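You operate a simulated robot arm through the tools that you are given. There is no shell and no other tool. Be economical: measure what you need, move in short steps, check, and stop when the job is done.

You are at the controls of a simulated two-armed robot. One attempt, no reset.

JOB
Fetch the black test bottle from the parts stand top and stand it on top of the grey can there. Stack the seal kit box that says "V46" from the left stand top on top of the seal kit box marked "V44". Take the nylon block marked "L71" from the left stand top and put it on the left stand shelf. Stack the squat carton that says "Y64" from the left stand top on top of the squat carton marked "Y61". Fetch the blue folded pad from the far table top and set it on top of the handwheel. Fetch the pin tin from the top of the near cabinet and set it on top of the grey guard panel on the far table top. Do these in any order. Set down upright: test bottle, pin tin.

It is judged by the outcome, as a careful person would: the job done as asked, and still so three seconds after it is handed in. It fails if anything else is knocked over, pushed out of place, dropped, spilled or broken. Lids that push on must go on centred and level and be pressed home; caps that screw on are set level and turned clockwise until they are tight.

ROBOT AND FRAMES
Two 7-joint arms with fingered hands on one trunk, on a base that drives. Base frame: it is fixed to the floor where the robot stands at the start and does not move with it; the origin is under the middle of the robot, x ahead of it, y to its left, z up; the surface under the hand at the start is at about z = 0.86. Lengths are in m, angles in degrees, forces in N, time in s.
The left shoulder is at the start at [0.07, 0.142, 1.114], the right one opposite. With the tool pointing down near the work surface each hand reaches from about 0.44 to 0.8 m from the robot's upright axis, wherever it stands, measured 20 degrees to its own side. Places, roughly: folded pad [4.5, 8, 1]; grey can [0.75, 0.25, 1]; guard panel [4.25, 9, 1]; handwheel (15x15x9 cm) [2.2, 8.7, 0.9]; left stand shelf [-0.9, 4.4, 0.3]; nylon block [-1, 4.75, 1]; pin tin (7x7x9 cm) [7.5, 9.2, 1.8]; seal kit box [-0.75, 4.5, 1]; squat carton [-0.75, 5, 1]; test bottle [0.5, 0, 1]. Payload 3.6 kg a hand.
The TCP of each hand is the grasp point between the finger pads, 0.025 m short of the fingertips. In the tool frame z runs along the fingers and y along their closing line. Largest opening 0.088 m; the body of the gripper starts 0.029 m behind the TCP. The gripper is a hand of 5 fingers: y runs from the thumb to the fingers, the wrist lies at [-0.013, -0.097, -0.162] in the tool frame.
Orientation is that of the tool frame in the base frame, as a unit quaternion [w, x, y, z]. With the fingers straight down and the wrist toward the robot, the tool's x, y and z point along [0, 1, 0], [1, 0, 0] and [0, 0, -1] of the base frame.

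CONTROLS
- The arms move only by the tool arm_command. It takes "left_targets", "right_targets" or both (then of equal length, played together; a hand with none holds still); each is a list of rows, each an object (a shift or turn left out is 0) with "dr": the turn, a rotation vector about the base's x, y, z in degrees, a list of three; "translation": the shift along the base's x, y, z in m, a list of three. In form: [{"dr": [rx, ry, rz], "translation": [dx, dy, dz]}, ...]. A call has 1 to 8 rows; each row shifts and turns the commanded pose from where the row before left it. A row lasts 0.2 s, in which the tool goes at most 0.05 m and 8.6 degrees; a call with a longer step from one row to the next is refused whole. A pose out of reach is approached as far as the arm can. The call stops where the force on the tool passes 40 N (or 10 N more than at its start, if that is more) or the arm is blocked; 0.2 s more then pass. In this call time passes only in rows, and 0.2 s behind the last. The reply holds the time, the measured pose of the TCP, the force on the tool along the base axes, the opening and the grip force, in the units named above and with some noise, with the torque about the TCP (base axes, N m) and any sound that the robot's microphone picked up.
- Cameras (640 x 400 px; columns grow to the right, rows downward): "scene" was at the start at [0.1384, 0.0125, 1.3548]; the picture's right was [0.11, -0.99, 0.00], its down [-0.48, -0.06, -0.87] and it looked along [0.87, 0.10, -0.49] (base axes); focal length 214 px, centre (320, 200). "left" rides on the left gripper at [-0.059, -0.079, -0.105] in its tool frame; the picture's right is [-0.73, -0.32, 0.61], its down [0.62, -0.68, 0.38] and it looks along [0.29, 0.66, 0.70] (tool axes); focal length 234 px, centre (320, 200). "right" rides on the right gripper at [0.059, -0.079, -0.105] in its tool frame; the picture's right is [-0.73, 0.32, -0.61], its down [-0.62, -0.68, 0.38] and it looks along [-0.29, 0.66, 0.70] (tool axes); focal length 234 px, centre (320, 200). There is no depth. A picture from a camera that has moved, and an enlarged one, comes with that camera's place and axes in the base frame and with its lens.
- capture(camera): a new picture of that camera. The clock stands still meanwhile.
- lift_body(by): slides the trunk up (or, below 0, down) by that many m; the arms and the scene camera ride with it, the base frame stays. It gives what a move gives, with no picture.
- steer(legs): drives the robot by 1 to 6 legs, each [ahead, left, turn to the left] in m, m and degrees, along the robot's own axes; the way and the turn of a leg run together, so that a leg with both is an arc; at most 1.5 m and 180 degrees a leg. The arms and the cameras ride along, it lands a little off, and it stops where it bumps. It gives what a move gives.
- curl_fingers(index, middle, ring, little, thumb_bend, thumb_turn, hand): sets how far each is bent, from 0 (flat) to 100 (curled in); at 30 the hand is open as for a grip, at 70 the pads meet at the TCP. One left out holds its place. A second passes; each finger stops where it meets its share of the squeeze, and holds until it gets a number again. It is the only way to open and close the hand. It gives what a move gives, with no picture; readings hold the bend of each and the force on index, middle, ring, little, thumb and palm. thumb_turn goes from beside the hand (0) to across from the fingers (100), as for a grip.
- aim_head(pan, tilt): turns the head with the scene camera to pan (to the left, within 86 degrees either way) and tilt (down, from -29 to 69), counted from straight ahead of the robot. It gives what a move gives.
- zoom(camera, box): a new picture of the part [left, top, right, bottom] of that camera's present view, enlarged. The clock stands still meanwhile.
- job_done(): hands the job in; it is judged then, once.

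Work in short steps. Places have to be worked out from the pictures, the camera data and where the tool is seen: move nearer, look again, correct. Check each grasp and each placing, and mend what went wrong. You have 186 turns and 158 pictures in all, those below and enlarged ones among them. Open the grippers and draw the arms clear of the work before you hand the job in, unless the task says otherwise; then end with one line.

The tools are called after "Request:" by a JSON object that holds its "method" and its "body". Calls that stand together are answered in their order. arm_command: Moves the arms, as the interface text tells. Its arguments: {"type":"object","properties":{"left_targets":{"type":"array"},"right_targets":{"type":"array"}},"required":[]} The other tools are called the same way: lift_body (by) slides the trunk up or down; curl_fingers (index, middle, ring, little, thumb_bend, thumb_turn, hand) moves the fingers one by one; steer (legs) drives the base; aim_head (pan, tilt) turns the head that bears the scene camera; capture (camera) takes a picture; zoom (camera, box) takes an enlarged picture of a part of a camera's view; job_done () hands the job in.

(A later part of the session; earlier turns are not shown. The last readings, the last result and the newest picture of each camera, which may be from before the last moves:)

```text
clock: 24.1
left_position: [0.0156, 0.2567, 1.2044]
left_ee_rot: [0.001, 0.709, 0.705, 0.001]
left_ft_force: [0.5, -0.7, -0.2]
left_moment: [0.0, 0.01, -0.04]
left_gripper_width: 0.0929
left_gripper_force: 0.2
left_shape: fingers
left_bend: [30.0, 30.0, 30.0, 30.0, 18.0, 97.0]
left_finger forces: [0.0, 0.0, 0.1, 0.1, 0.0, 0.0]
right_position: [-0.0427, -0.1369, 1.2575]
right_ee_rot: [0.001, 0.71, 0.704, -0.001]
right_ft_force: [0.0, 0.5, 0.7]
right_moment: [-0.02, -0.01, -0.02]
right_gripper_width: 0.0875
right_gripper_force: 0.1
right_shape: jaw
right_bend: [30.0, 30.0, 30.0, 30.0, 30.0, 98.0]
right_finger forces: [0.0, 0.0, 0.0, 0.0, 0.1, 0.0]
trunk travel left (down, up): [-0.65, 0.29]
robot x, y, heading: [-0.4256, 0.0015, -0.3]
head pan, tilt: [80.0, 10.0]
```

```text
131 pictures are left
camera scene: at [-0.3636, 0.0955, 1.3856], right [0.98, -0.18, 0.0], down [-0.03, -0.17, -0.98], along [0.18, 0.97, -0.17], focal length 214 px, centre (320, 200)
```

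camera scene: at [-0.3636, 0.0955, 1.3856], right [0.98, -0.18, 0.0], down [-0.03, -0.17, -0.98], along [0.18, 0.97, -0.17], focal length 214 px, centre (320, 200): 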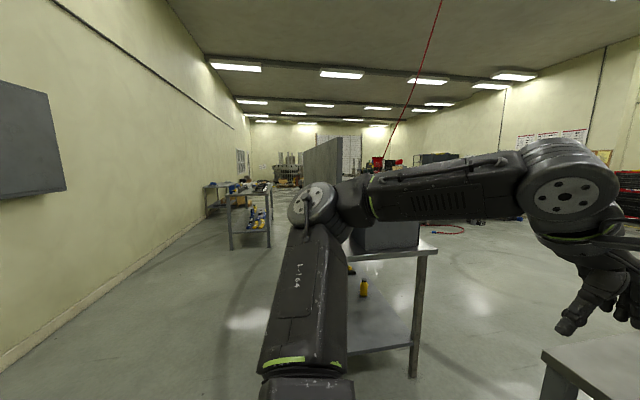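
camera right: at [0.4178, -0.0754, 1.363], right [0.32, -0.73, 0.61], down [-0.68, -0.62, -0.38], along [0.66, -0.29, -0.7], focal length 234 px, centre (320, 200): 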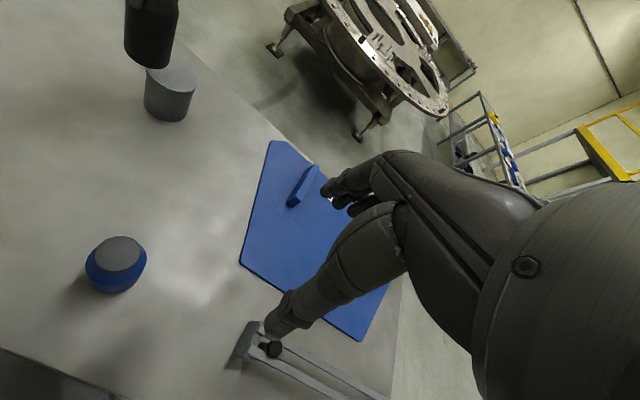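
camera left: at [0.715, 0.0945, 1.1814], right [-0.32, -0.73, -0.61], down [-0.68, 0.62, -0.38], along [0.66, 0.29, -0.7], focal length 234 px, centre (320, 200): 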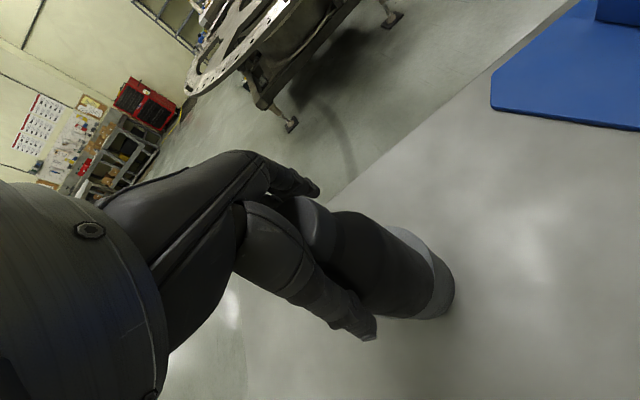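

The left stand is visible (front legs near y≈3.65, x −1.17…−0.60). I turn to face +y for a clear view of the route.

Request:
{"method": "steer", "body": {"legs": [[0, 0, 90]]}}

Request:
{"method": "aim_head", "body": {"pan": 0, "tilt": 15}}

Request:
{"method": "capture", "body": {"camera": "scene"}}

```text
clock: 28.3
left_position: [-0.6798, 0.4491, 1.2035]
left_ee_rot: [0.0, 0.007, 1.0, 0.0]
left_ft_force: [-0.3, -0.5, -0.2]
left_moment: [0.01, -0.02, 0.02]
left_gripper_width: 0.0929
left_gripper_force: 0.0
left_shape: fingers
left_bend: [30.0, 30.0, 30.0, 30.0, 18.0, 97.0]
left_finger forces: [0.0, 0.0, 0.0, 0.1, 0.0, 0.0]
right_position: [-0.2883, 0.3864, 1.2564]
right_ee_rot: [0.0, 0.007, 1.0, -0.001]
right_ft_force: [-0.3, 0.0, -1.2]
right_moment: [0.0, 0.0, -0.03]
right_gripper_width: 0.0878
right_gripper_force: 0.0
right_shape: jaw
right_bend: [30.0, 30.0, 30.0, 30.0, 30.0, 98.0]
right_finger forces: [0.0, 0.1, 0.0, 0.0, 0.0, 0.0]
trunk travel left (down, up): [-0.65, 0.29]
robot x, y, heading: [-0.4259, 0.0023, 89.5]
head pan, tilt: [80.0, 10.0]
```

```text
clock: 29.8
left_position: [-0.6805, 0.4483, 1.2047]
left_ee_rot: [0.001, 0.007, 1.0, 0.001]
left_ft_force: [0.4, -0.3, 0.2]
left_moment: [0.01, -0.02, 0.01]
left_gripper_width: 0.0931
left_gripper_force: 0.0
left_shape: fingers
left_bend: [30.0, 30.0, 30.0, 30.0, 18.0, 97.0]
left_finger forces: [0.0, 0.0, 0.0, 0.1, 0.1, 0.0]
right_position: [-0.2884, 0.3869, 1.2581]
right_ee_rot: [0.0, 0.007, 1.0, 0.001]
right_ft_force: [-0.7, 1.0, -1.0]
right_moment: [-0.02, 0.0, 0.02]
right_gripper_width: 0.0876
right_gripper_force: 0.0
right_shape: jaw
right_bend: [30.0, 30.0, 30.0, 30.0, 30.0, 98.0]
right_finger forces: [0.0, 0.1, 0.1, 0.0, 0.0, 0.0]
trunk travel left (down, up): [-0.65, 0.29]
robot x, y, heading: [-0.4311, 0.0037, 89.1]
head pan, tilt: [0.0, 15.0]
```

```text
130 pictures are left
camera scene: at [-0.4288, 0.1479, 1.3775], right [1.0, -0.01, 0.0], down [0.0, -0.26, -0.97], along [0.01, 0.97, -0.26], focal length 214 px, centre (320, 200)
```

scene: 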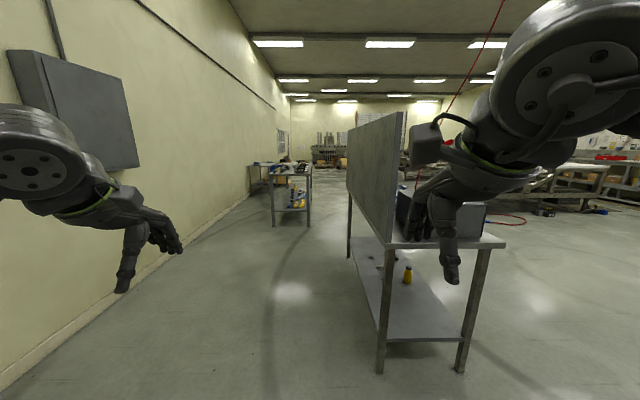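

The table ahead occupies x≥−0.1, y 1.1–2.6, and the stand begins at y≈3.65. I drive along x≈−0.73, then angle across to (0, 4.7) beside the stand.

Request:
{"method": "steer", "body": {"legs": [[0.5, 0.3, 0], [1.4, 0, 0], [1.05, 0, 0]]}}

Request:
{"method": "capture", "body": {"camera": "scene"}}

```text
clock: 44.7
left_position: [-0.9271, 3.4116, 1.2051]
left_ee_rot: [0.0, 0.019, 1.0, 0.001]
left_ft_force: [0.4, 0.3, 0.6]
left_moment: [-0.01, -0.02, 0.0]
left_gripper_width: 0.0933
left_gripper_force: 0.0
left_shape: fingers
left_bend: [30.0, 30.0, 30.0, 30.0, 18.0, 97.0]
left_finger forces: [0.0, 0.1, 0.0, 0.0, 0.0, 0.1]
right_position: [-0.5369, 3.3404, 1.2566]
right_ee_rot: [0.0, 0.019, 1.0, 0.001]
right_ft_force: [-1.0, 0.6, -0.4]
right_moment: [0.02, -0.01, -0.01]
right_gripper_width: 0.0878
right_gripper_force: 0.0
right_shape: jaw
right_bend: [30.0, 30.0, 30.0, 30.0, 30.0, 98.0]
right_finger forces: [0.0, 0.1, 0.1, 0.0, 0.1, 0.1]
trunk travel left (down, up): [-0.65, 0.29]
robot x, y, heading: [-0.6891, 2.9629, 88.0]
head pan, tilt: [0.0, 15.0]
```

```text
129 pictures are left
camera scene: at [-0.6838, 3.1049, 1.3775], right [1.0, -0.04, 0.0], down [-0.01, -0.26, -0.97], along [0.04, 0.97, -0.26], focal length 214 px, centre (320, 200)
```

scene: 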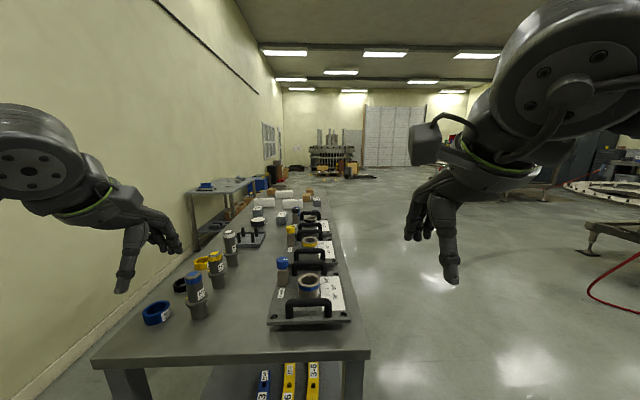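

Good view of the stand; I zoom in on its top.

Request:
{"method": "zoom", "body": {"camera": "scene", "box": [200, 170, 360, 270]}}

Request:
{"method": "zoom", "body": {"camera": "scene", "box": [80, 230, 380, 400]}}

```text
4.00 times, centred on (280, 220) of scene
camera zoom: at [-0.6838, 3.1049, 1.3775], right [1.0, -0.04, 0.0], down [-0.01, -0.26, -0.97], along [0.04, 0.97, -0.26], focal length 858 px, centre (480, 120)
```

zoom: 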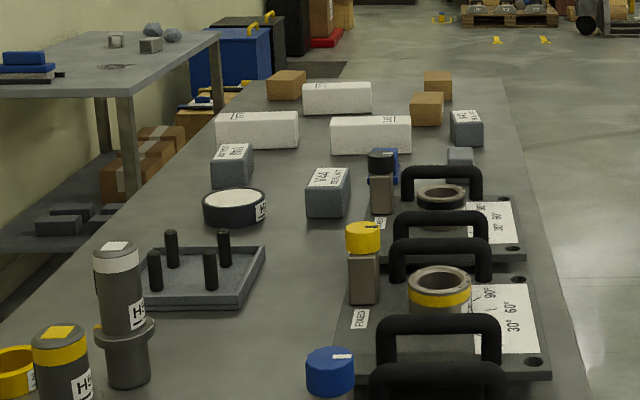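

```text
2.13 times, centred on (230, 315) of scene
camera zoom: at [-0.6838, 3.1049, 1.3775], right [1.0, -0.04, 0.0], down [-0.01, -0.26, -0.97], along [0.04, 0.97, -0.26], focal length 458 px, centre (512, -45)
```

zoom: 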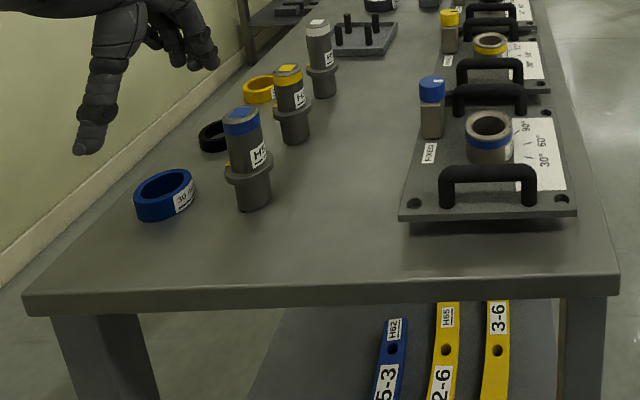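

I continue across to the stand's +x side and turn to face it.

Request:
{"method": "steer", "body": {"legs": [[0.65, -0.8, 0], [1.1, 0, 0], [0, 0, 90]]}}

Request:
{"method": "aim_head", "body": {"pan": 0, "tilt": 30}}

Request:
{"method": "capture", "body": {"camera": "scene"}}

```text
clock: 59.1
left_position: [-0.259, 4.4208, 1.2036]
left_ee_rot: [0.0, -0.691, 0.723, 0.001]
left_ft_force: [0.8, 0.1, -0.6]
left_moment: [0.0, 0.01, -0.01]
left_gripper_width: 0.0932
left_gripper_force: 0.1
left_shape: fingers
left_bend: [30.0, 30.0, 30.0, 30.0, 18.0, 97.0]
left_finger forces: [0.0, 0.1, 0.0, 0.0, 0.0, 0.0]
right_position: [-0.1857, 4.8109, 1.2572]
right_ee_rot: [0.0, -0.69, 0.723, 0.0]
right_ft_force: [-0.3, -0.6, 0.5]
right_moment: [0.01, 0.01, 0.01]
right_gripper_width: 0.0876
right_gripper_force: 0.2
right_shape: jaw
right_bend: [30.0, 30.0, 30.0, 30.0, 30.0, 98.0]
right_finger forces: [0.1, 0.0, 0.0, 0.0, 0.0, 0.1]
trunk travel left (down, up): [-0.65, 0.29]
robot x, y, heading: [0.1938, 4.6601, 177.4]
head pan, tilt: [0.0, 15.0]
```

```text
clock: 59.9
left_position: [-0.2591, 4.4216, 1.2043]
left_ee_rot: [-0.001, -0.691, 0.723, 0.001]
left_ft_force: [0.2, -0.1, 1.2]
left_moment: [0.0, 0.03, -0.02]
left_gripper_width: 0.0933
left_gripper_force: 0.1
left_shape: fingers
left_bend: [30.0, 30.0, 30.0, 30.0, 18.0, 97.0]
left_finger forces: [0.0, 0.0, 0.1, 0.0, 0.0, 0.0]
right_position: [-0.184, 4.8111, 1.2569]
right_ee_rot: [0.001, -0.69, 0.723, 0.0]
right_ft_force: [0.5, 0.2, -0.2]
right_moment: [0.0, 0.01, 0.01]
right_gripper_width: 0.0875
right_gripper_force: 0.2
right_shape: jaw
right_bend: [30.0, 30.0, 30.0, 30.0, 30.0, 98.0]
right_finger forces: [0.0, 0.0, 0.0, 0.1, 0.0, 0.1]
trunk travel left (down, up): [-0.65, 0.29]
robot x, y, heading: [0.2003, 4.659, 177.6]
head pan, tilt: [0.0, 30.0]
```

```text
126 pictures are left
camera scene: at [0.0527, 4.6668, 1.3534], right [0.05, 1.0, 0.0], down [0.5, -0.02, -0.87], along [-0.87, 0.04, -0.5], focal length 214 px, centre (320, 200)
```

scene: 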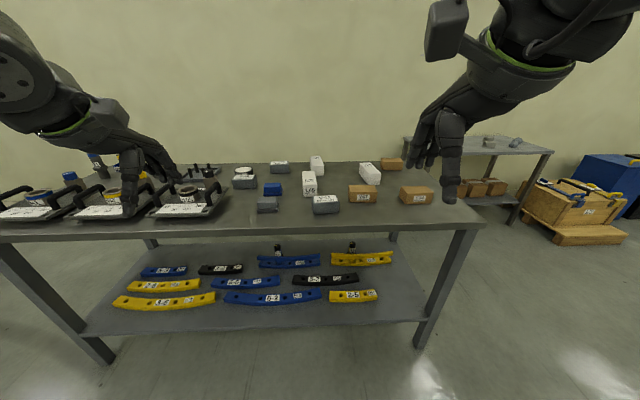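

Everything is in view. I drive 0.3 nearer and zoom in to read labels.

Request:
{"method": "steer", "body": {"legs": [[0.3, 0, 2.5]]}}

Request:
{"method": "zoom", "body": {"camera": "scene", "box": [200, 150, 460, 312]}}

Request:
{"method": "capture", "body": {"camera": "scene"}}

```text
clock: 61.9
left_position: [-0.5469, 4.411, 1.2056]
left_ee_rot: [0.0, -0.705, 0.709, 0.001]
left_ft_force: [1.0, 0.2, -0.4]
left_moment: [-0.01, 0.04, 0.02]
left_gripper_width: 0.0927
left_gripper_force: 0.1
left_shape: fingers
left_bend: [30.0, 30.0, 30.0, 30.0, 18.0, 97.0]
left_finger forces: [0.0, 0.0, 0.0, 0.0, 0.0, 0.1]
right_position: [-0.488, 4.8027, 1.2577]
right_ee_rot: [0.0, -0.706, 0.709, 0.0]
right_ft_force: [0.9, 0.3, 0.1]
right_moment: [0.02, 0.01, 0.0]
right_gripper_width: 0.0876
right_gripper_force: 0.1
right_shape: jaw
right_bend: [30.0, 30.0, 30.0, 30.0, 30.0, 98.0]
right_finger forces: [0.0, 0.0, 0.1, 0.1, 0.1, 0.0]
trunk travel left (down, up): [-0.65, 0.29]
robot x, y, heading: [-0.1005, 4.6644, 179.5]
head pan, tilt: [0.0, 30.0]
```

```text
2.46 times, centred on (330, 231) of scene
camera zoom: at [-0.245, 4.6689, 1.3534], right [0.01, 1.0, 0.0], down [0.5, 0.0, -0.87], along [-0.87, 0.0, -0.5], focal length 528 px, centre (295, 124)
```

zoom: 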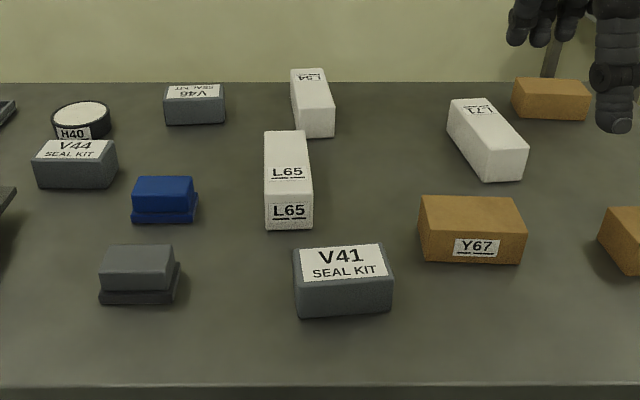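

```text
124 pictures are left
camera scene: at [-0.245, 4.6689, 1.3534], right [0.01, 1.0, 0.0], down [0.5, 0.0, -0.87], along [-0.87, 0.0, -0.5], focal length 214 px, centre (320, 200)
```

scene: 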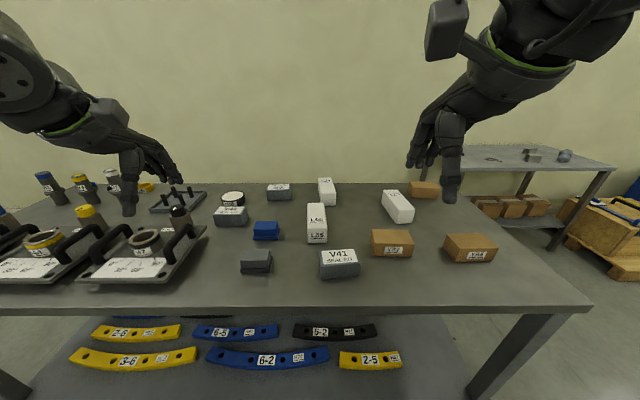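

V46, V44 and L71 are found. I zoom to read the cartons' labels and the shelf.

Request:
{"method": "zoom", "body": {"camera": "scene", "box": [360, 170, 520, 270]}}

Request:
{"method": "zoom", "body": {"camera": "scene", "box": [200, 170, 360, 285]}}

```text
4.00 times, centred on (440, 220) of scene
camera zoom: at [-0.245, 4.6689, 1.3534], right [0.01, 1.0, 0.0], down [0.5, 0.0, -0.87], along [-0.87, 0.0, -0.5], focal length 858 px, centre (-160, 120)
```

zoom: 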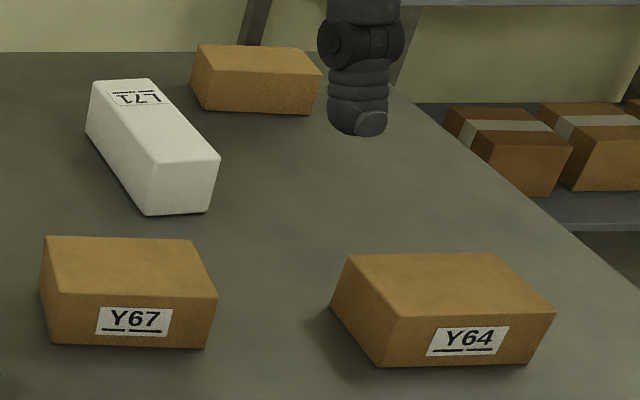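

```text
3.48 times, centred on (280, 228) of scene
camera zoom: at [-0.245, 4.6689, 1.3534], right [0.01, 1.0, 0.0], down [0.5, 0.0, -0.87], along [-0.87, 0.0, -0.5], focal length 746 px, centre (459, 104)
```

zoom: 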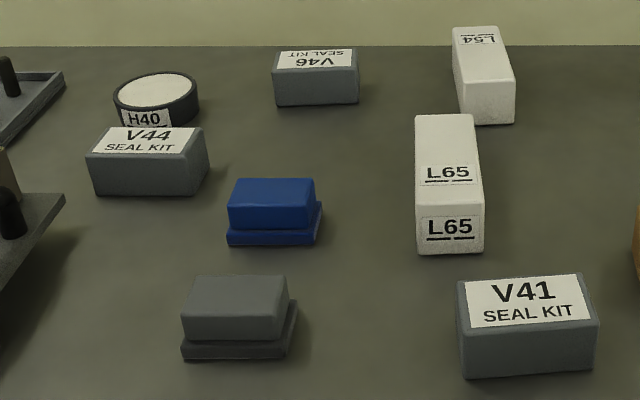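

Y64 is the near-right carton at about (−0.755, 5.142), and the far one at about (−1.153, 5.16) must be Y61. I drive closer and to the right to work with the right hand.

Request:
{"method": "steer", "body": {"legs": [[0.2, -0.24, 0.5]]}}

Request:
{"method": "lift_body", "body": {"by": 0.1}}

Request:
{"method": "aim_head", "body": {"pan": -20, "tilt": 40}}

Request:
{"method": "capture", "body": {"camera": "scene"}}

Request:
{"method": "capture", "body": {"camera": "right"}}

```text
clock: 64.0
left_position: [-0.7472, 4.6442, 1.2043]
left_ee_rot: [0.0, 0.708, -0.706, -0.001]
left_ft_force: [0.1, -0.1, -0.1]
left_moment: [-0.02, -0.01, 0.0]
left_gripper_width: 0.093
left_gripper_force: 0.1
left_shape: fingers
left_bend: [30.0, 30.0, 30.0, 30.0, 18.0, 97.0]
left_finger forces: [0.1, 0.0, 0.1, 0.0, 0.0, 0.1]
right_position: [-0.6905, 5.0389, 1.2578]
right_ee_rot: [0.0, -0.707, 0.708, -0.001]
right_ft_force: [0.4, -0.5, 0.3]
right_moment: [-0.02, 0.02, 0.0]
right_gripper_width: 0.0878
right_gripper_force: 0.1
right_shape: jaw
right_bend: [30.0, 30.0, 30.0, 30.0, 30.0, 98.0]
right_finger forces: [0.1, 0.0, 0.0, 0.1, 0.0, 0.1]
trunk travel left (down, up): [-0.65, 0.29]
robot x, y, heading: [-0.3048, 4.9033, 179.9]
head pan, tilt: [0.0, 30.0]
```

```text
clock: 65.3
left_position: [-0.7475, 4.6457, 1.3046]
left_ee_rot: [0.001, 0.708, -0.707, -0.001]
left_ft_force: [-0.6, 0.5, -0.3]
left_moment: [0.0, -0.01, 0.03]
left_gripper_width: 0.0925
left_gripper_force: 0.1
left_shape: fingers
left_bend: [30.0, 30.0, 30.0, 30.0, 18.0, 97.0]
left_finger forces: [0.0, 0.0, 0.0, 0.1, 0.1, 0.0]
right_position: [-0.6909, 5.0397, 1.3587]
right_ee_rot: [0.0, 0.707, -0.707, 0.0]
right_ft_force: [0.2, 0.5, -0.7]
right_moment: [0.02, 0.0, 0.01]
right_gripper_width: 0.0877
right_gripper_force: 0.1
right_shape: jaw
right_bend: [30.0, 30.0, 30.0, 30.0, 30.0, 98.0]
right_finger forces: [0.0, 0.0, 0.0, 0.0, 0.0, 0.0]
trunk travel left (down, up): [-0.75, 0.19]
robot x, y, heading: [-0.3041, 4.9036, 180.0]
head pan, tilt: [0.0, 30.0]
```

```text
clock: 66.2
left_position: [-0.7458, 4.6451, 1.3039]
left_ee_rot: [0.0, 0.707, -0.707, 0.0]
left_ft_force: [0.0, -0.3, -0.8]
left_moment: [0.0, -0.02, -0.04]
left_gripper_width: 0.093
left_gripper_force: 0.0
left_shape: fingers
left_bend: [30.0, 30.0, 30.0, 30.0, 18.0, 97.0]
left_finger forces: [0.0, 0.1, 0.0, 0.0, 0.1, 0.1]
right_position: [-0.6914, 5.0393, 1.3573]
right_ee_rot: [0.0, 0.707, -0.707, 0.0]
right_ft_force: [0.5, 0.4, -0.2]
right_moment: [0.0, -0.03, -0.02]
right_gripper_width: 0.0877
right_gripper_force: 0.1
right_shape: jaw
right_bend: [30.0, 30.0, 30.0, 30.0, 30.0, 98.0]
right_finger forces: [0.0, 0.1, 0.1, 0.1, 0.0, 0.1]
trunk travel left (down, up): [-0.75, 0.19]
robot x, y, heading: [-0.3066, 4.9013, 180.0]
head pan, tilt: [-20.0, 40.0]
```

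```text
121 pictures are left
camera scene: at [-0.4361, 4.9352, 1.438], right [0.34, 0.94, 0.0], down [0.6, -0.22, -0.77], along [-0.72, 0.26, -0.64], focal length 214 px, centre (320, 200)
```

scene: 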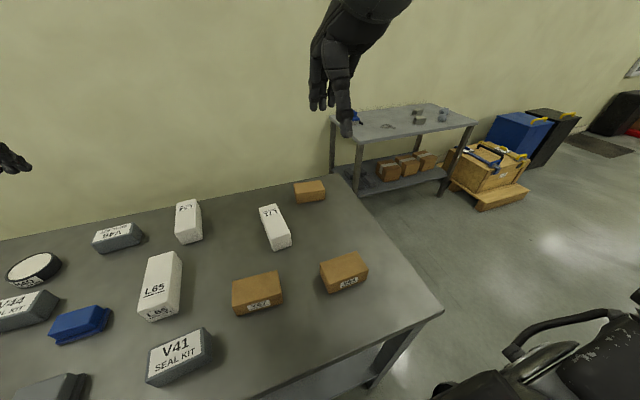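

```text
120 pictures are left
camera right: at [-0.6114, 4.9811, 1.463], right [-0.32, 0.73, 0.61], down [0.68, 0.62, -0.38], along [-0.66, 0.29, -0.7], focal length 234 px, centre (320, 200)
```

right: 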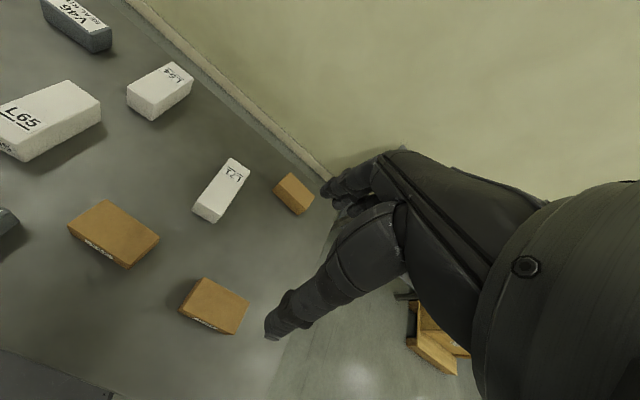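

Comparing rays from the different views, carton tops are at z≈0.938, so the table is at about 0.888. Y64's centre is about (−0.717, 5.10) and Y61's about (−1.08, 5.12). I bring the right hand above Y64.

Request:
{"method": "arm_command", "body": {"right_targets": [{"translation": [-0.013, 0.03, -0.03]}, {"translation": [-0.013, 0.031, -0.03]}, {"translation": [0, 0, -0.048]}, {"translation": [0, 0, -0.048]}, {"translation": [0, 0, -0.048]}, {"translation": [0, 0, -0.048]}, {"translation": [0, 0, -0.048]}]}}

Request:
{"method": "capture", "body": {"camera": "right"}}

Request:
{"method": "zoom", "body": {"camera": "scene", "box": [200, 150, 440, 310]}}

```text
clock: 67.8
left_position: [-0.7485, 4.6476, 1.3032]
left_ee_rot: [-0.001, -0.707, 0.707, 0.0]
left_ft_force: [0.0, 1.1, -0.3]
left_moment: [-0.02, 0.02, 0.0]
left_gripper_width: 0.0928
left_gripper_force: 0.1
left_shape: fingers
left_bend: [30.0, 30.0, 30.0, 30.0, 18.0, 97.0]
left_finger forces: [0.1, 0.1, 0.1, 0.0, 0.0, 0.0]
right_position: [-0.7173, 5.1, 1.0573]
right_ee_rot: [0.001, 0.707, -0.707, 0.001]
right_ft_force: [0.3, 0.3, 0.0]
right_moment: [-0.04, 0.04, -0.01]
right_gripper_width: 0.0875
right_gripper_force: 0.1
right_shape: jaw
right_bend: [30.0, 30.0, 30.0, 30.0, 30.0, 98.0]
right_finger forces: [0.0, 0.0, 0.1, 0.0, 0.0, 0.0]
trunk travel left (down, up): [-0.75, 0.19]
robot x, y, heading: [-0.3024, 4.9063, 180.1]
head pan, tilt: [-20.0, 40.0]
```

```text
119 pictures are left
camera right: at [-0.6387, 5.0418, 1.1631], right [-0.32, 0.73, 0.61], down [0.68, 0.62, -0.38], along [-0.66, 0.29, -0.7], focal length 234 px, centre (320, 200)
```

right: 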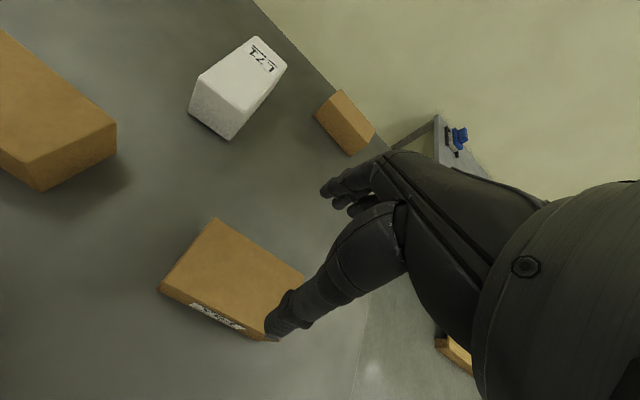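

```text
2.50 times, centred on (320, 230) of scene
camera zoom: at [-0.4382, 4.9361, 1.4378], right [0.34, 0.94, 0.0], down [0.61, -0.22, -0.76], along [-0.72, 0.26, -0.64], focal length 536 px, centre (320, 125)
```

zoom: 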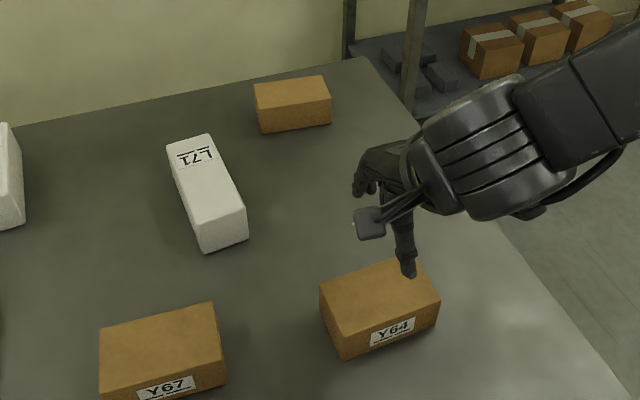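

Box centre is about (−0.711, 5.101) with a yaw of about +4°. I open the thumb slightly, align, and lower around the box.

Request:
{"method": "curl_fingers", "body": {"hand": "right", "thumb_bend": 20}}

Request:
{"method": "arm_command", "body": {"right_targets": [{"dr": [0, 0, 4], "translation": [0.004, 0.001, -0.04]}, {"translation": [0, 0, -0.04]}]}}

Request:
{"method": "capture", "body": {"camera": "right"}}

Request:
{"method": "zoom", "body": {"camera": "scene", "box": [280, 190, 440, 310]}}

```text
clock: 68.8
left_position: [-0.7454, 4.6467, 1.3044]
left_ee_rot: [0.001, 0.708, -0.706, -0.001]
left_ft_force: [0.2, -0.3, -0.3]
left_moment: [0.02, -0.01, 0.03]
left_gripper_width: 0.0931
left_gripper_force: 0.0
left_shape: fingers
left_bend: [30.0, 30.0, 30.0, 30.0, 18.0, 97.0]
left_finger forces: [0.0, 0.0, 0.0, 0.1, 0.0, 0.0]
right_position: [-0.716, 5.0995, 1.0584]
right_ee_rot: [0.0, 0.707, -0.707, 0.001]
right_ft_force: [-0.2, 0.0, 0.1]
right_moment: [-0.01, 0.0, -0.02]
right_gripper_width: 0.0916
right_gripper_force: 0.0
right_shape: fingers
right_bend: [30.0, 30.0, 30.0, 30.0, 20.0, 98.0]
right_finger forces: [0.1, 0.1, 0.0, 0.0, 0.0, 0.0]
trunk travel left (down, up): [-0.75, 0.19]
robot x, y, heading: [-0.3015, 4.905, 180.2]
head pan, tilt: [-20.0, 40.0]
```

```text
clock: 69.3
left_position: [-0.7484, 4.647, 1.3041]
left_ee_rot: [0.0, 0.707, -0.707, 0.001]
left_ft_force: [-0.4, 0.7, 0.4]
left_moment: [-0.02, -0.04, 0.03]
left_gripper_width: 0.0929
left_gripper_force: 0.0
left_shape: fingers
left_bend: [30.0, 30.0, 30.0, 30.0, 18.0, 97.0]
left_finger forces: [0.1, 0.1, 0.1, 0.0, 0.0, 0.1]
right_position: [-0.7145, 5.1002, 0.9785]
right_ee_rot: [0.0, 0.732, -0.682, 0.0]
right_ft_force: [-0.3, 0.4, -0.4]
right_moment: [-0.01, -0.02, 0.05]
right_gripper_width: 0.0915
right_gripper_force: 0.1
right_shape: fingers
right_bend: [30.0, 30.0, 30.0, 30.0, 20.0, 98.0]
right_finger forces: [0.1, 0.0, 0.0, 0.1, 0.0, 0.0]
trunk travel left (down, up): [-0.75, 0.19]
robot x, y, heading: [-0.3054, 4.9078, 180.0]
head pan, tilt: [-20.0, 40.0]
```

```text
117 pictures are left
camera right: at [-0.631, 5.0483, 1.0844], right [-0.37, 0.7, 0.61], down [0.64, 0.67, -0.38], along [-0.68, 0.24, -0.7], focal length 234 px, centre (320, 200)
```

right: 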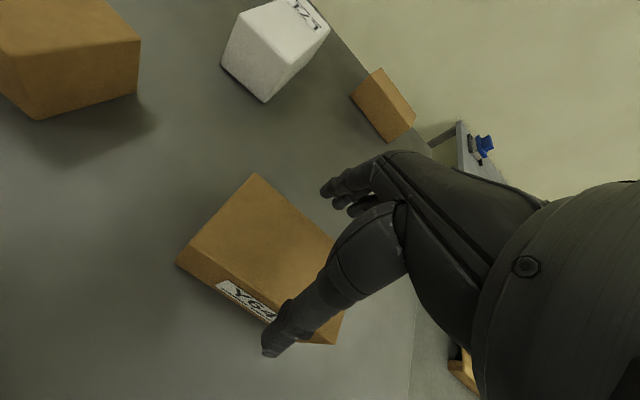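

```text
3.33 times, centred on (360, 250) of scene
camera zoom: at [-0.4378, 4.936, 1.4378], right [0.34, 0.94, 0.0], down [0.6, -0.22, -0.77], along [-0.72, 0.26, -0.64], focal length 715 px, centre (187, 33)
```

zoom: 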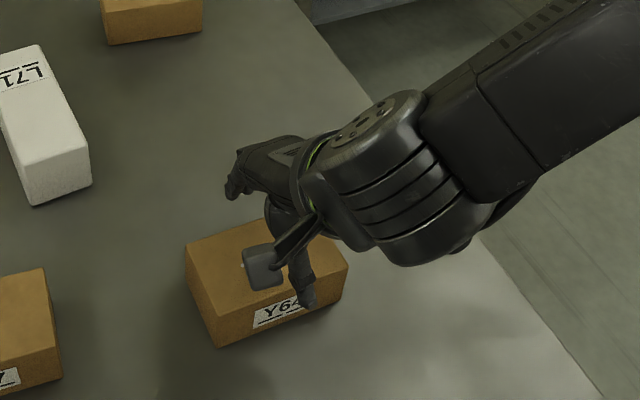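

I shift +5 mm in x for thumb clearance and descend to z≈0.919.

Request:
{"method": "arm_command", "body": {"right_targets": [{"translation": [0.006, 0, -0.02]}, {"translation": [0, 0, -0.02]}, {"translation": [0, 0, -0.018]}]}}

Request:
{"method": "capture", "body": {"camera": "right"}}

Request:
{"method": "zoom", "body": {"camera": "scene", "box": [280, 190, 440, 310]}}

```text
clock: 70.2
left_position: [-0.7444, 4.6465, 1.3052]
left_ee_rot: [0.001, 0.707, -0.707, -0.001]
left_ft_force: [-0.4, -0.4, -0.4]
left_moment: [-0.01, -0.03, 0.02]
left_gripper_width: 0.093
left_gripper_force: 0.0
left_shape: fingers
left_bend: [30.0, 30.0, 30.0, 30.0, 18.0, 97.0]
left_finger forces: [0.0, 0.0, 0.0, 0.1, 0.0, 0.0]
right_position: [-0.7069, 5.0997, 0.927]
right_ee_rot: [0.005, 0.732, -0.681, -0.005]
right_ft_force: [2.2, 2.4, 23.5]
right_moment: [-0.04, -0.53, 0.06]
right_gripper_width: 0.0976
right_gripper_force: 13.7
right_shape: fingers
right_bend: [28.0, 30.0, 30.0, 30.0, 20.0, 98.0]
right_finger forces: [6.2, 0.0, 0.1, 1.2, 20.5, 0.0]
trunk travel left (down, up): [-0.75, 0.19]
robot x, y, heading: [-0.3034, 4.9052, 180.1]
head pan, tilt: [-20.0, 40.0]
stopped in row 3 (right hand): the force on the tool passed its limit at 57 N (the readings are from after the stop); the commanded pose is now the measured one
```

```text
115 pictures are left
camera right: at [-0.6226, 5.0481, 1.0314], right [-0.37, 0.7, 0.61], down [0.63, 0.67, -0.39], along [-0.69, 0.24, -0.69], focal length 234 px, centre (320, 200)
```

right: 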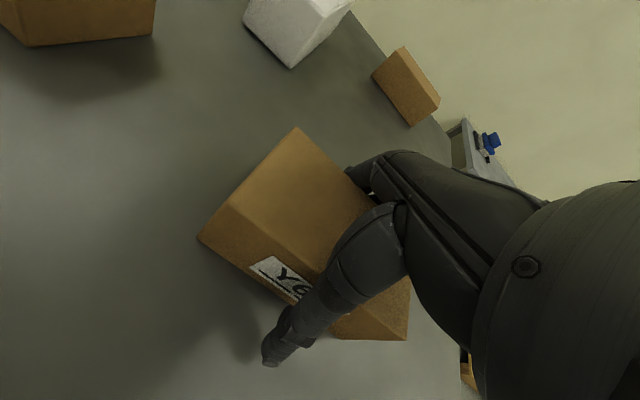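

```text
3.33 times, centred on (360, 250) of scene
camera zoom: at [-0.433, 4.9349, 1.4385], right [0.34, 0.94, 0.0], down [0.6, -0.22, -0.77], along [-0.72, 0.26, -0.64], focal length 715 px, centre (187, 33)
```

zoom: 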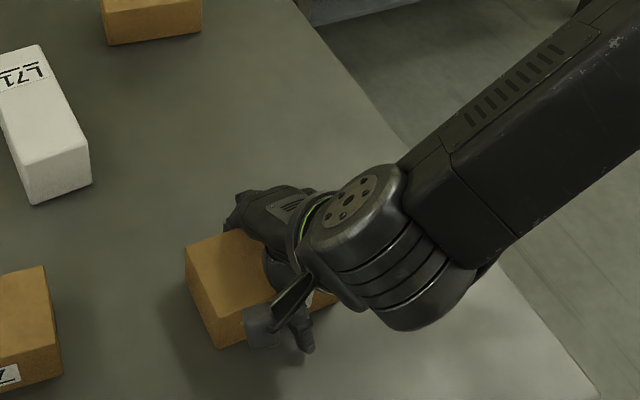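

The thumb tip seems to have met the table (TCP 0.927). The box is between thumb and fingers; I raise 3 mm and close.

Request:
{"method": "arm_command", "body": {"right_targets": [{"translation": [0, 0, 0.003]}]}}

Request:
{"method": "curl_fingers", "body": {"hand": "right", "index": 70, "middle": 70, "ring": 70, "little": 70, "thumb_bend": 70}}

Request:
{"method": "arm_command", "body": {"right_targets": [{"translation": [0, 0, 0.015]}, {"translation": [0, 0, 0.03]}, {"translation": [0, 0, 0.04]}]}}

Request:
{"method": "capture", "body": {"camera": "right"}}

Request:
{"method": "capture", "body": {"camera": "scene"}}

```text
clock: 70.6
left_position: [-0.7469, 4.6462, 1.3043]
left_ee_rot: [-0.001, -0.707, 0.707, 0.001]
left_ft_force: [-0.1, 0.5, 0.6]
left_moment: [-0.01, 0.0, 0.0]
left_gripper_width: 0.0929
left_gripper_force: 0.1
left_shape: fingers
left_bend: [30.0, 30.0, 30.0, 30.0, 18.0, 97.0]
left_finger forces: [0.0, 0.0, 0.1, 0.0, 0.0, 0.0]
right_position: [-0.708, 5.1009, 0.9278]
right_ee_rot: [0.003, 0.732, -0.681, -0.003]
right_ft_force: [1.3, 0.1, 7.8]
right_moment: [-0.03, -0.18, 0.0]
right_gripper_width: 0.0976
right_gripper_force: 6.6
right_shape: fingers
right_bend: [29.0, 30.0, 30.0, 30.0, 20.0, 98.0]
right_finger forces: [4.2, 0.0, 0.0, 0.5, 8.8, 0.0]
trunk travel left (down, up): [-0.75, 0.19]
robot x, y, heading: [-0.3043, 4.9039, 179.9]
head pan, tilt: [-20.0, 40.0]
```

```text
clock: 71.6
left_position: [-0.7459, 4.6446, 1.3042]
left_ee_rot: [0.0, -0.707, 0.708, 0.002]
left_ft_force: [-0.6, -0.7, 0.2]
left_moment: [0.01, 0.0, 0.0]
left_gripper_width: 0.093
left_gripper_force: 0.1
left_shape: fingers
left_bend: [30.0, 30.0, 30.0, 30.0, 18.0, 97.0]
left_finger forces: [0.1, 0.1, 0.1, 0.0, 0.0, 0.0]
right_position: [-0.7074, 5.0991, 0.9294]
right_ee_rot: [0.004, 0.732, -0.682, -0.004]
right_ft_force: [-6.6, -1.0, 22.8]
right_moment: [0.09, 0.89, 0.17]
right_gripper_width: 0.0654
right_gripper_force: 63.8
right_shape: fingers
right_bend: [33.0, 50.0, 52.0, 60.0, 60.0, 90.0]
right_finger forces: [25.3, 19.9, 8.6, 17.1, 57.5, 0.0]
trunk travel left (down, up): [-0.75, 0.19]
robot x, y, heading: [-0.3019, 4.9006, 180.3]
head pan, tilt: [-20.0, 40.0]
```

```text
clock: 72.4
left_position: [-0.7457, 4.6464, 1.3041]
left_ee_rot: [0.0, 0.707, -0.707, -0.001]
left_ft_force: [-0.2, -0.7, 0.0]
left_moment: [-0.04, -0.02, -0.03]
left_gripper_width: 0.0929
left_gripper_force: 0.1
left_shape: fingers
left_bend: [30.0, 30.0, 30.0, 30.0, 18.0, 97.0]
left_finger forces: [0.0, 0.0, 0.0, 0.1, 0.0, 0.1]
right_position: [-0.7079, 5.1001, 1.0127]
right_ee_rot: [0.004, 0.732, -0.682, -0.003]
right_ft_force: [1.0, -0.5, -1.4]
right_moment: [0.0, 0.0, 0.01]
right_gripper_width: 0.0648
right_gripper_force: 47.6
right_shape: fingers
right_bend: [34.0, 53.0, 54.0, 62.0, 61.0, 90.0]
right_finger forces: [18.3, 6.3, 7.3, 13.4, 49.7, 0.1]
right hand out of reach, approached as far as the arm can: row 3
trunk travel left (down, up): [-0.75, 0.19]
robot x, y, heading: [-0.3014, 4.9034, 179.8]
head pan, tilt: [-20.0, 40.0]
```

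```text
113 pictures are left
camera right: at [-0.6239, 5.0484, 1.1174], right [-0.37, 0.7, 0.61], down [0.63, 0.67, -0.39], along [-0.68, 0.24, -0.69], focal length 234 px, centre (320, 200)
```

right: 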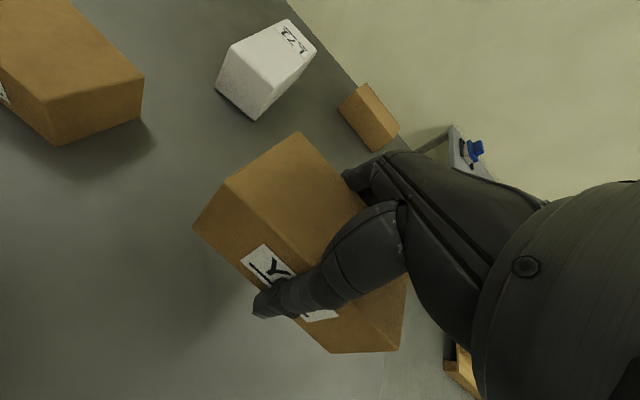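

```text
112 pictures are left
camera scene: at [-0.435, 4.935, 1.438], right [0.34, 0.94, 0.0], down [0.6, -0.22, -0.77], along [-0.72, 0.26, -0.64], focal length 214 px, centre (320, 200)
```

scene: 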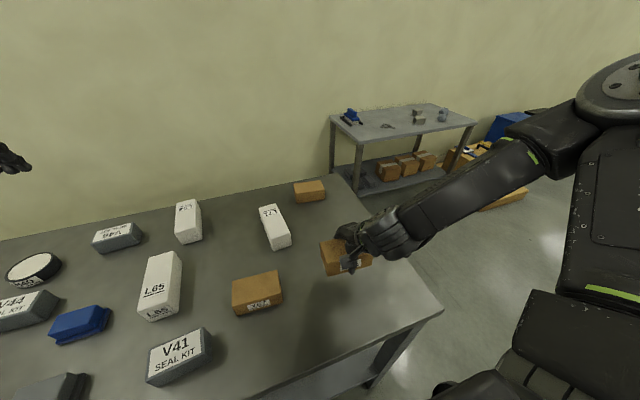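

Y64 is held. I drive 7 cm closer for reach to Y61, then move the box outward at a safe height.

Request:
{"method": "steer", "body": {"legs": [[0.07, 0, 0]]}}

Request:
{"method": "arm_command", "body": {"right_targets": [{"translation": [-0.03, 0.005, 0.02]}, {"translation": [-0.03, 0.005, 0.02]}, {"translation": [-0.045, 0.005, 0]}, {"translation": [-0.045, 0.005, 0]}]}}

Request:
{"method": "capture", "body": {"camera": "right"}}

Request:
{"method": "zoom", "body": {"camera": "scene", "box": [240, 150, 400, 270]}}

```text
clock: 73.4
left_position: [-0.8138, 4.6454, 1.3055]
left_ee_rot: [0.001, 0.708, -0.706, -0.001]
left_ft_force: [0.8, -0.5, 1.0]
left_moment: [-0.04, -0.01, -0.03]
left_gripper_width: 0.093
left_gripper_force: 0.1
left_shape: fingers
left_bend: [30.0, 30.0, 30.0, 30.0, 18.0, 97.0]
left_finger forces: [0.0, 0.0, 0.1, 0.1, 0.0, 0.0]
right_position: [-0.7794, 5.1004, 1.0126]
right_ee_rot: [0.005, 0.731, -0.682, -0.004]
right_ft_force: [0.9, -0.7, -1.6]
right_moment: [-0.02, 0.03, -0.01]
right_gripper_width: 0.0651
right_gripper_force: 47.8
right_shape: fingers
right_bend: [34.0, 53.0, 54.0, 62.0, 61.0, 90.0]
right_finger forces: [18.2, 6.2, 7.4, 13.4, 49.8, 0.0]
trunk travel left (down, up): [-0.75, 0.19]
robot x, y, heading: [-0.3791, 4.9035, -179.9]
head pan, tilt: [-20.0, 40.0]
```

```text
clock: 74.4
left_position: [-0.8196, 4.6458, 1.3039]
left_ee_rot: [-0.001, 0.708, -0.706, 0.0]
left_ft_force: [0.2, 0.4, -0.3]
left_moment: [-0.02, 0.0, 0.0]
left_gripper_width: 0.0928
left_gripper_force: 0.0
left_shape: fingers
left_bend: [30.0, 30.0, 30.0, 30.0, 18.0, 97.0]
left_finger forces: [0.0, 0.0, 0.0, 0.0, 0.0, 0.0]
right_position: [-0.9315, 5.1197, 1.0523]
right_ee_rot: [0.003, 0.732, -0.681, -0.003]
right_ft_force: [0.6, -0.1, -2.9]
right_moment: [0.01, 0.01, -0.01]
right_gripper_width: 0.0648
right_gripper_force: 46.0
right_shape: fingers
right_bend: [34.0, 53.0, 54.0, 62.0, 61.0, 90.0]
right_finger forces: [17.5, 6.1, 7.3, 13.1, 48.1, 0.1]
trunk travel left (down, up): [-0.75, 0.19]
robot x, y, heading: [-0.3756, 4.9053, -180.0]
head pan, tilt: [-20.0, 40.0]
```

```text
111 pictures are left
camera right: at [-0.8468, 5.0674, 1.1568], right [-0.37, 0.7, 0.61], down [0.63, 0.67, -0.39], along [-0.68, 0.24, -0.69], focal length 234 px, centre (320, 200)
```

right: 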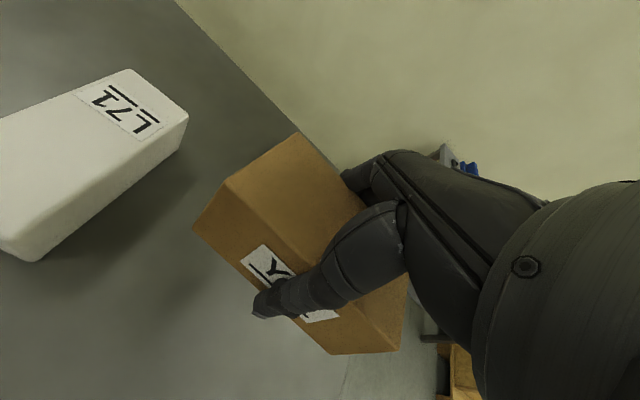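

```text
3.33 times, centred on (320, 210) of scene
camera zoom: at [-0.5089, 4.9349, 1.4378], right [0.34, 0.94, 0.0], down [0.61, -0.22, -0.77], along [-0.72, 0.26, -0.64], focal length 715 px, centre (320, 167)
```

zoom: 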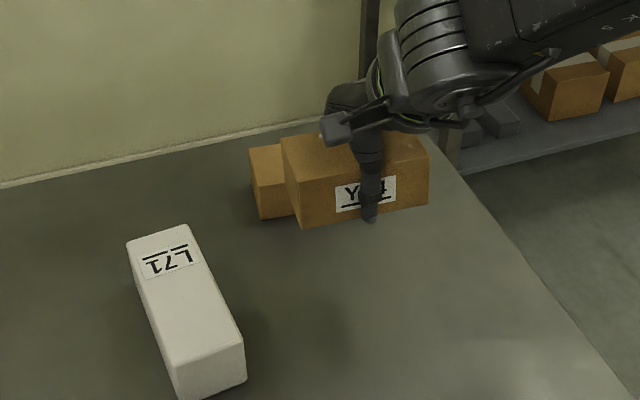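

Held box centre is about (−0.943, 5.122) with yaw −6°. Y61 is at about (−1.085, 5.123), yaw −10°. I shift −0.142 in x and turn −4°.

Request:
{"method": "arm_command", "body": {"right_targets": [{"dr": [0, 0, -4], "translation": [-0.045, 0, 0]}, {"translation": [-0.045, 0, 0]}, {"translation": [-0.045, 0, 0]}, {"translation": [-0.007, 0, -0.015]}]}}

Request:
{"method": "capture", "body": {"camera": "right"}}

Request:
{"method": "zoom", "body": {"camera": "scene", "box": [240, 140, 400, 240]}}

```text
clock: 75.4
left_position: [-0.8166, 4.6467, 1.306]
left_ee_rot: [0.001, 0.707, -0.707, 0.0]
left_ft_force: [-0.3, -0.6, -0.9]
left_moment: [-0.01, 0.0, -0.01]
left_gripper_width: 0.0929
left_gripper_force: 0.0
left_shape: fingers
left_bend: [30.0, 30.0, 30.0, 30.0, 18.0, 97.0]
left_finger forces: [0.1, 0.0, 0.0, 0.0, 0.0, 0.0]
right_position: [-1.047, 5.1345, 1.0452]
right_ee_rot: [0.004, 0.709, -0.705, -0.003]
right_ft_force: [0.3, -0.3, -1.6]
right_moment: [0.0, 0.03, 0.02]
right_gripper_width: 0.0644
right_gripper_force: 45.1
right_shape: fingers
right_bend: [34.0, 53.0, 54.0, 62.0, 61.0, 90.0]
right_finger forces: [17.0, 5.9, 7.2, 12.6, 48.1, 0.0]
right hand out of reach, approached as far as the arm can: row 3, 4
trunk travel left (down, up): [-0.75, 0.19]
robot x, y, heading: [-0.3754, 4.9045, -180.0]
head pan, tilt: [-20.0, 40.0]
```

```text
109 pictures are left
camera right: at [-0.9668, 5.0756, 1.1508], right [-0.32, 0.73, 0.61], down [0.68, 0.62, -0.39], along [-0.66, 0.29, -0.69], focal length 234 px, centre (320, 200)
```

right: 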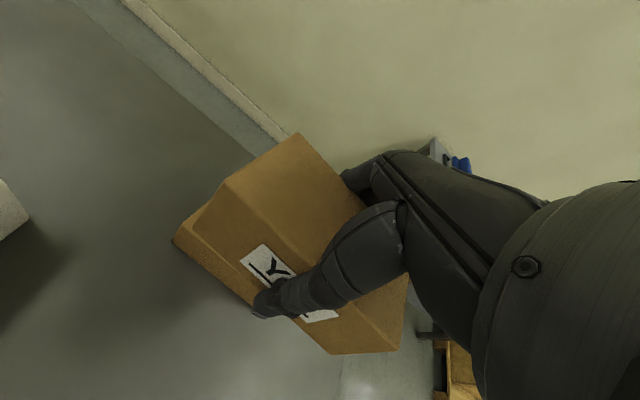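

```text
4.00 times, centred on (320, 190) of scene
camera zoom: at [-0.5072, 4.9356, 1.438], right [0.34, 0.94, 0.0], down [0.6, -0.22, -0.77], along [-0.72, 0.26, -0.64], focal length 858 px, centre (320, 240)
```

zoom: 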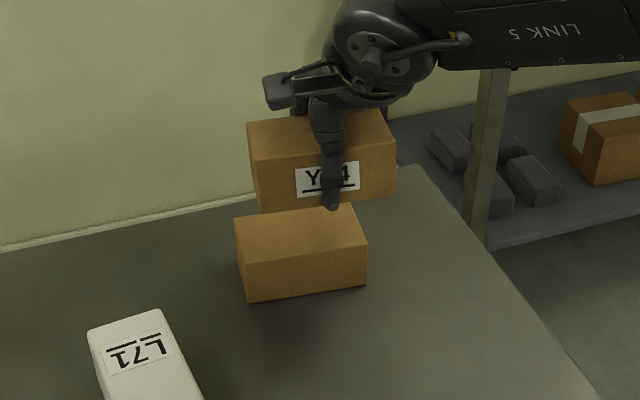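

The lower carton is precisely visible, centre (−1.084, 5.122). I am 2.6 cm short in reach, so I raise the trunk (reach is better with the wrist below the shoulder) and then extend and lower.

Request:
{"method": "lift_body", "body": {"by": 0.14}}

Request:
{"method": "arm_command", "body": {"right_targets": [{"translation": [0, -0.007, -0.045]}, {"translation": [0, -0.007, -0.045]}, {"translation": [-0.013, 0, -0.045]}, {"translation": [-0.013, 0, 0]}]}}

Request:
{"method": "zoom", "body": {"camera": "scene", "box": [240, 160, 400, 260]}}

```text
clock: 77.1
left_position: [-0.8173, 4.6467, 1.445]
left_ee_rot: [0.001, 0.708, -0.706, 0.0]
left_ft_force: [0.5, 0.0, -0.6]
left_moment: [0.01, -0.02, 0.02]
left_gripper_width: 0.0931
left_gripper_force: 0.1
left_shape: fingers
left_bend: [30.0, 30.0, 30.0, 30.0, 18.0, 97.0]
left_finger forces: [0.0, 0.0, 0.0, 0.1, 0.0, 0.0]
right_position: [-1.0475, 5.1326, 1.185]
right_ee_rot: [0.004, 0.708, -0.706, -0.003]
right_ft_force: [0.0, 0.2, -1.2]
right_moment: [0.0, 0.01, -0.05]
right_gripper_width: 0.0645
right_gripper_force: 45.1
right_shape: fingers
right_bend: [34.0, 53.0, 55.0, 62.0, 61.0, 90.0]
right_finger forces: [17.0, 6.0, 7.2, 12.7, 47.9, 0.0]
trunk travel left (down, up): [-0.89, 0.05]
robot x, y, heading: [-0.3737, 4.9023, -180.1]
head pan, tilt: [-20.0, 40.0]
```

```text
clock: 78.1
left_position: [-0.8182, 4.6466, 1.4447]
left_ee_rot: [0.0, 0.708, -0.706, 0.0]
left_ft_force: [-0.7, -0.1, 0.0]
left_moment: [0.01, 0.0, 0.01]
left_gripper_width: 0.0928
left_gripper_force: 0.1
left_shape: fingers
left_bend: [30.0, 30.0, 30.0, 30.0, 18.0, 97.0]
left_finger forces: [0.0, 0.1, 0.0, 0.0, 0.0, 0.0]
right_position: [-1.0088, 5.1525, 1.103]
right_ee_rot: [0.004, 0.708, -0.706, -0.003]
right_ft_force: [-0.6, 0.0, -1.3]
right_moment: [0.0, 0.0, 0.03]
right_gripper_width: 0.0641
right_gripper_force: 44.1
right_shape: fingers
right_bend: [35.0, 54.0, 55.0, 62.0, 60.0, 90.0]
right_finger forces: [16.3, 5.9, 7.1, 12.3, 46.5, 0.0]
right hand out of reach, approached as far as the arm can: row 1, 2, 3, 4
trunk travel left (down, up): [-0.89, 0.05]
robot x, y, heading: [-0.3751, 4.9055, -179.9]
head pan, tilt: [-20.0, 40.0]
```

```text
4.00 times, centred on (320, 210) of scene
camera zoom: at [-0.508, 4.9355, 1.5779], right [0.34, 0.94, 0.0], down [0.6, -0.22, -0.77], along [-0.72, 0.26, -0.64], focal length 858 px, centre (320, 160)
```

zoom: 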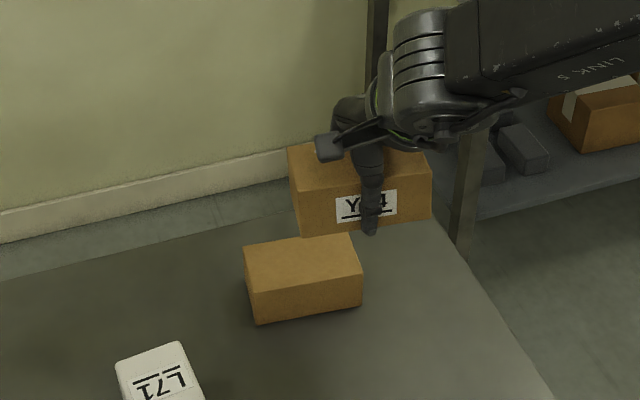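

Reach got worse. It may depend on the arm's configuration, so I pull back, lower, and extend again along a different path.

Request:
{"method": "arm_command", "body": {"right_targets": [{"translation": [0.045, -0.01, 0]}, {"translation": [0.045, -0.01, -0.02]}, {"translation": [0, 0, -0.045]}, {"translation": [-0.048, 0, 0]}, {"translation": [-0.048, 0, 0]}, {"translation": [-0.048, 0, 0]}]}}

```text
refused: row 2 steps farther than a row can; nothing moved
```

I shorten that row and resend.

Request:
{"method": "arm_command", "body": {"right_targets": [{"translation": [0.045, -0.01, 0]}, {"translation": [0.042, -0.01, -0.018]}, {"translation": [0, 0, -0.042]}, {"translation": [-0.046, 0, 0]}, {"translation": [-0.046, 0, 0]}, {"translation": [-0.046, 0, 0]}]}}

```text
clock: 79.5
left_position: [-0.819, 4.6452, 1.4435]
left_ee_rot: [-0.001, 0.708, -0.707, 0.0]
left_ft_force: [-0.1, 0.5, 0.5]
left_moment: [0.0, -0.02, -0.02]
left_gripper_width: 0.0928
left_gripper_force: 0.1
left_shape: fingers
left_bend: [30.0, 30.0, 30.0, 30.0, 18.0, 97.0]
left_finger forces: [0.0, 0.0, 0.0, 0.0, 0.0, 0.1]
right_position: [-1.0071, 5.1591, 1.0951]
right_ee_rot: [0.005, 0.708, -0.706, -0.003]
right_ft_force: [-0.4, -0.4, -1.1]
right_moment: [0.04, 0.04, -0.01]
right_gripper_width: 0.0642
right_gripper_force: 41.2
right_shape: fingers
right_bend: [35.0, 54.0, 55.0, 62.0, 60.0, 90.0]
right_finger forces: [15.4, 5.6, 6.9, 11.7, 43.3, 0.0]
right hand out of reach, approached as far as the arm can: row 4, 5, 6
trunk travel left (down, up): [-0.89, 0.05]
robot x, y, heading: [-0.3728, 4.9022, -179.8]
head pan, tilt: [-20.0, 40.0]
```

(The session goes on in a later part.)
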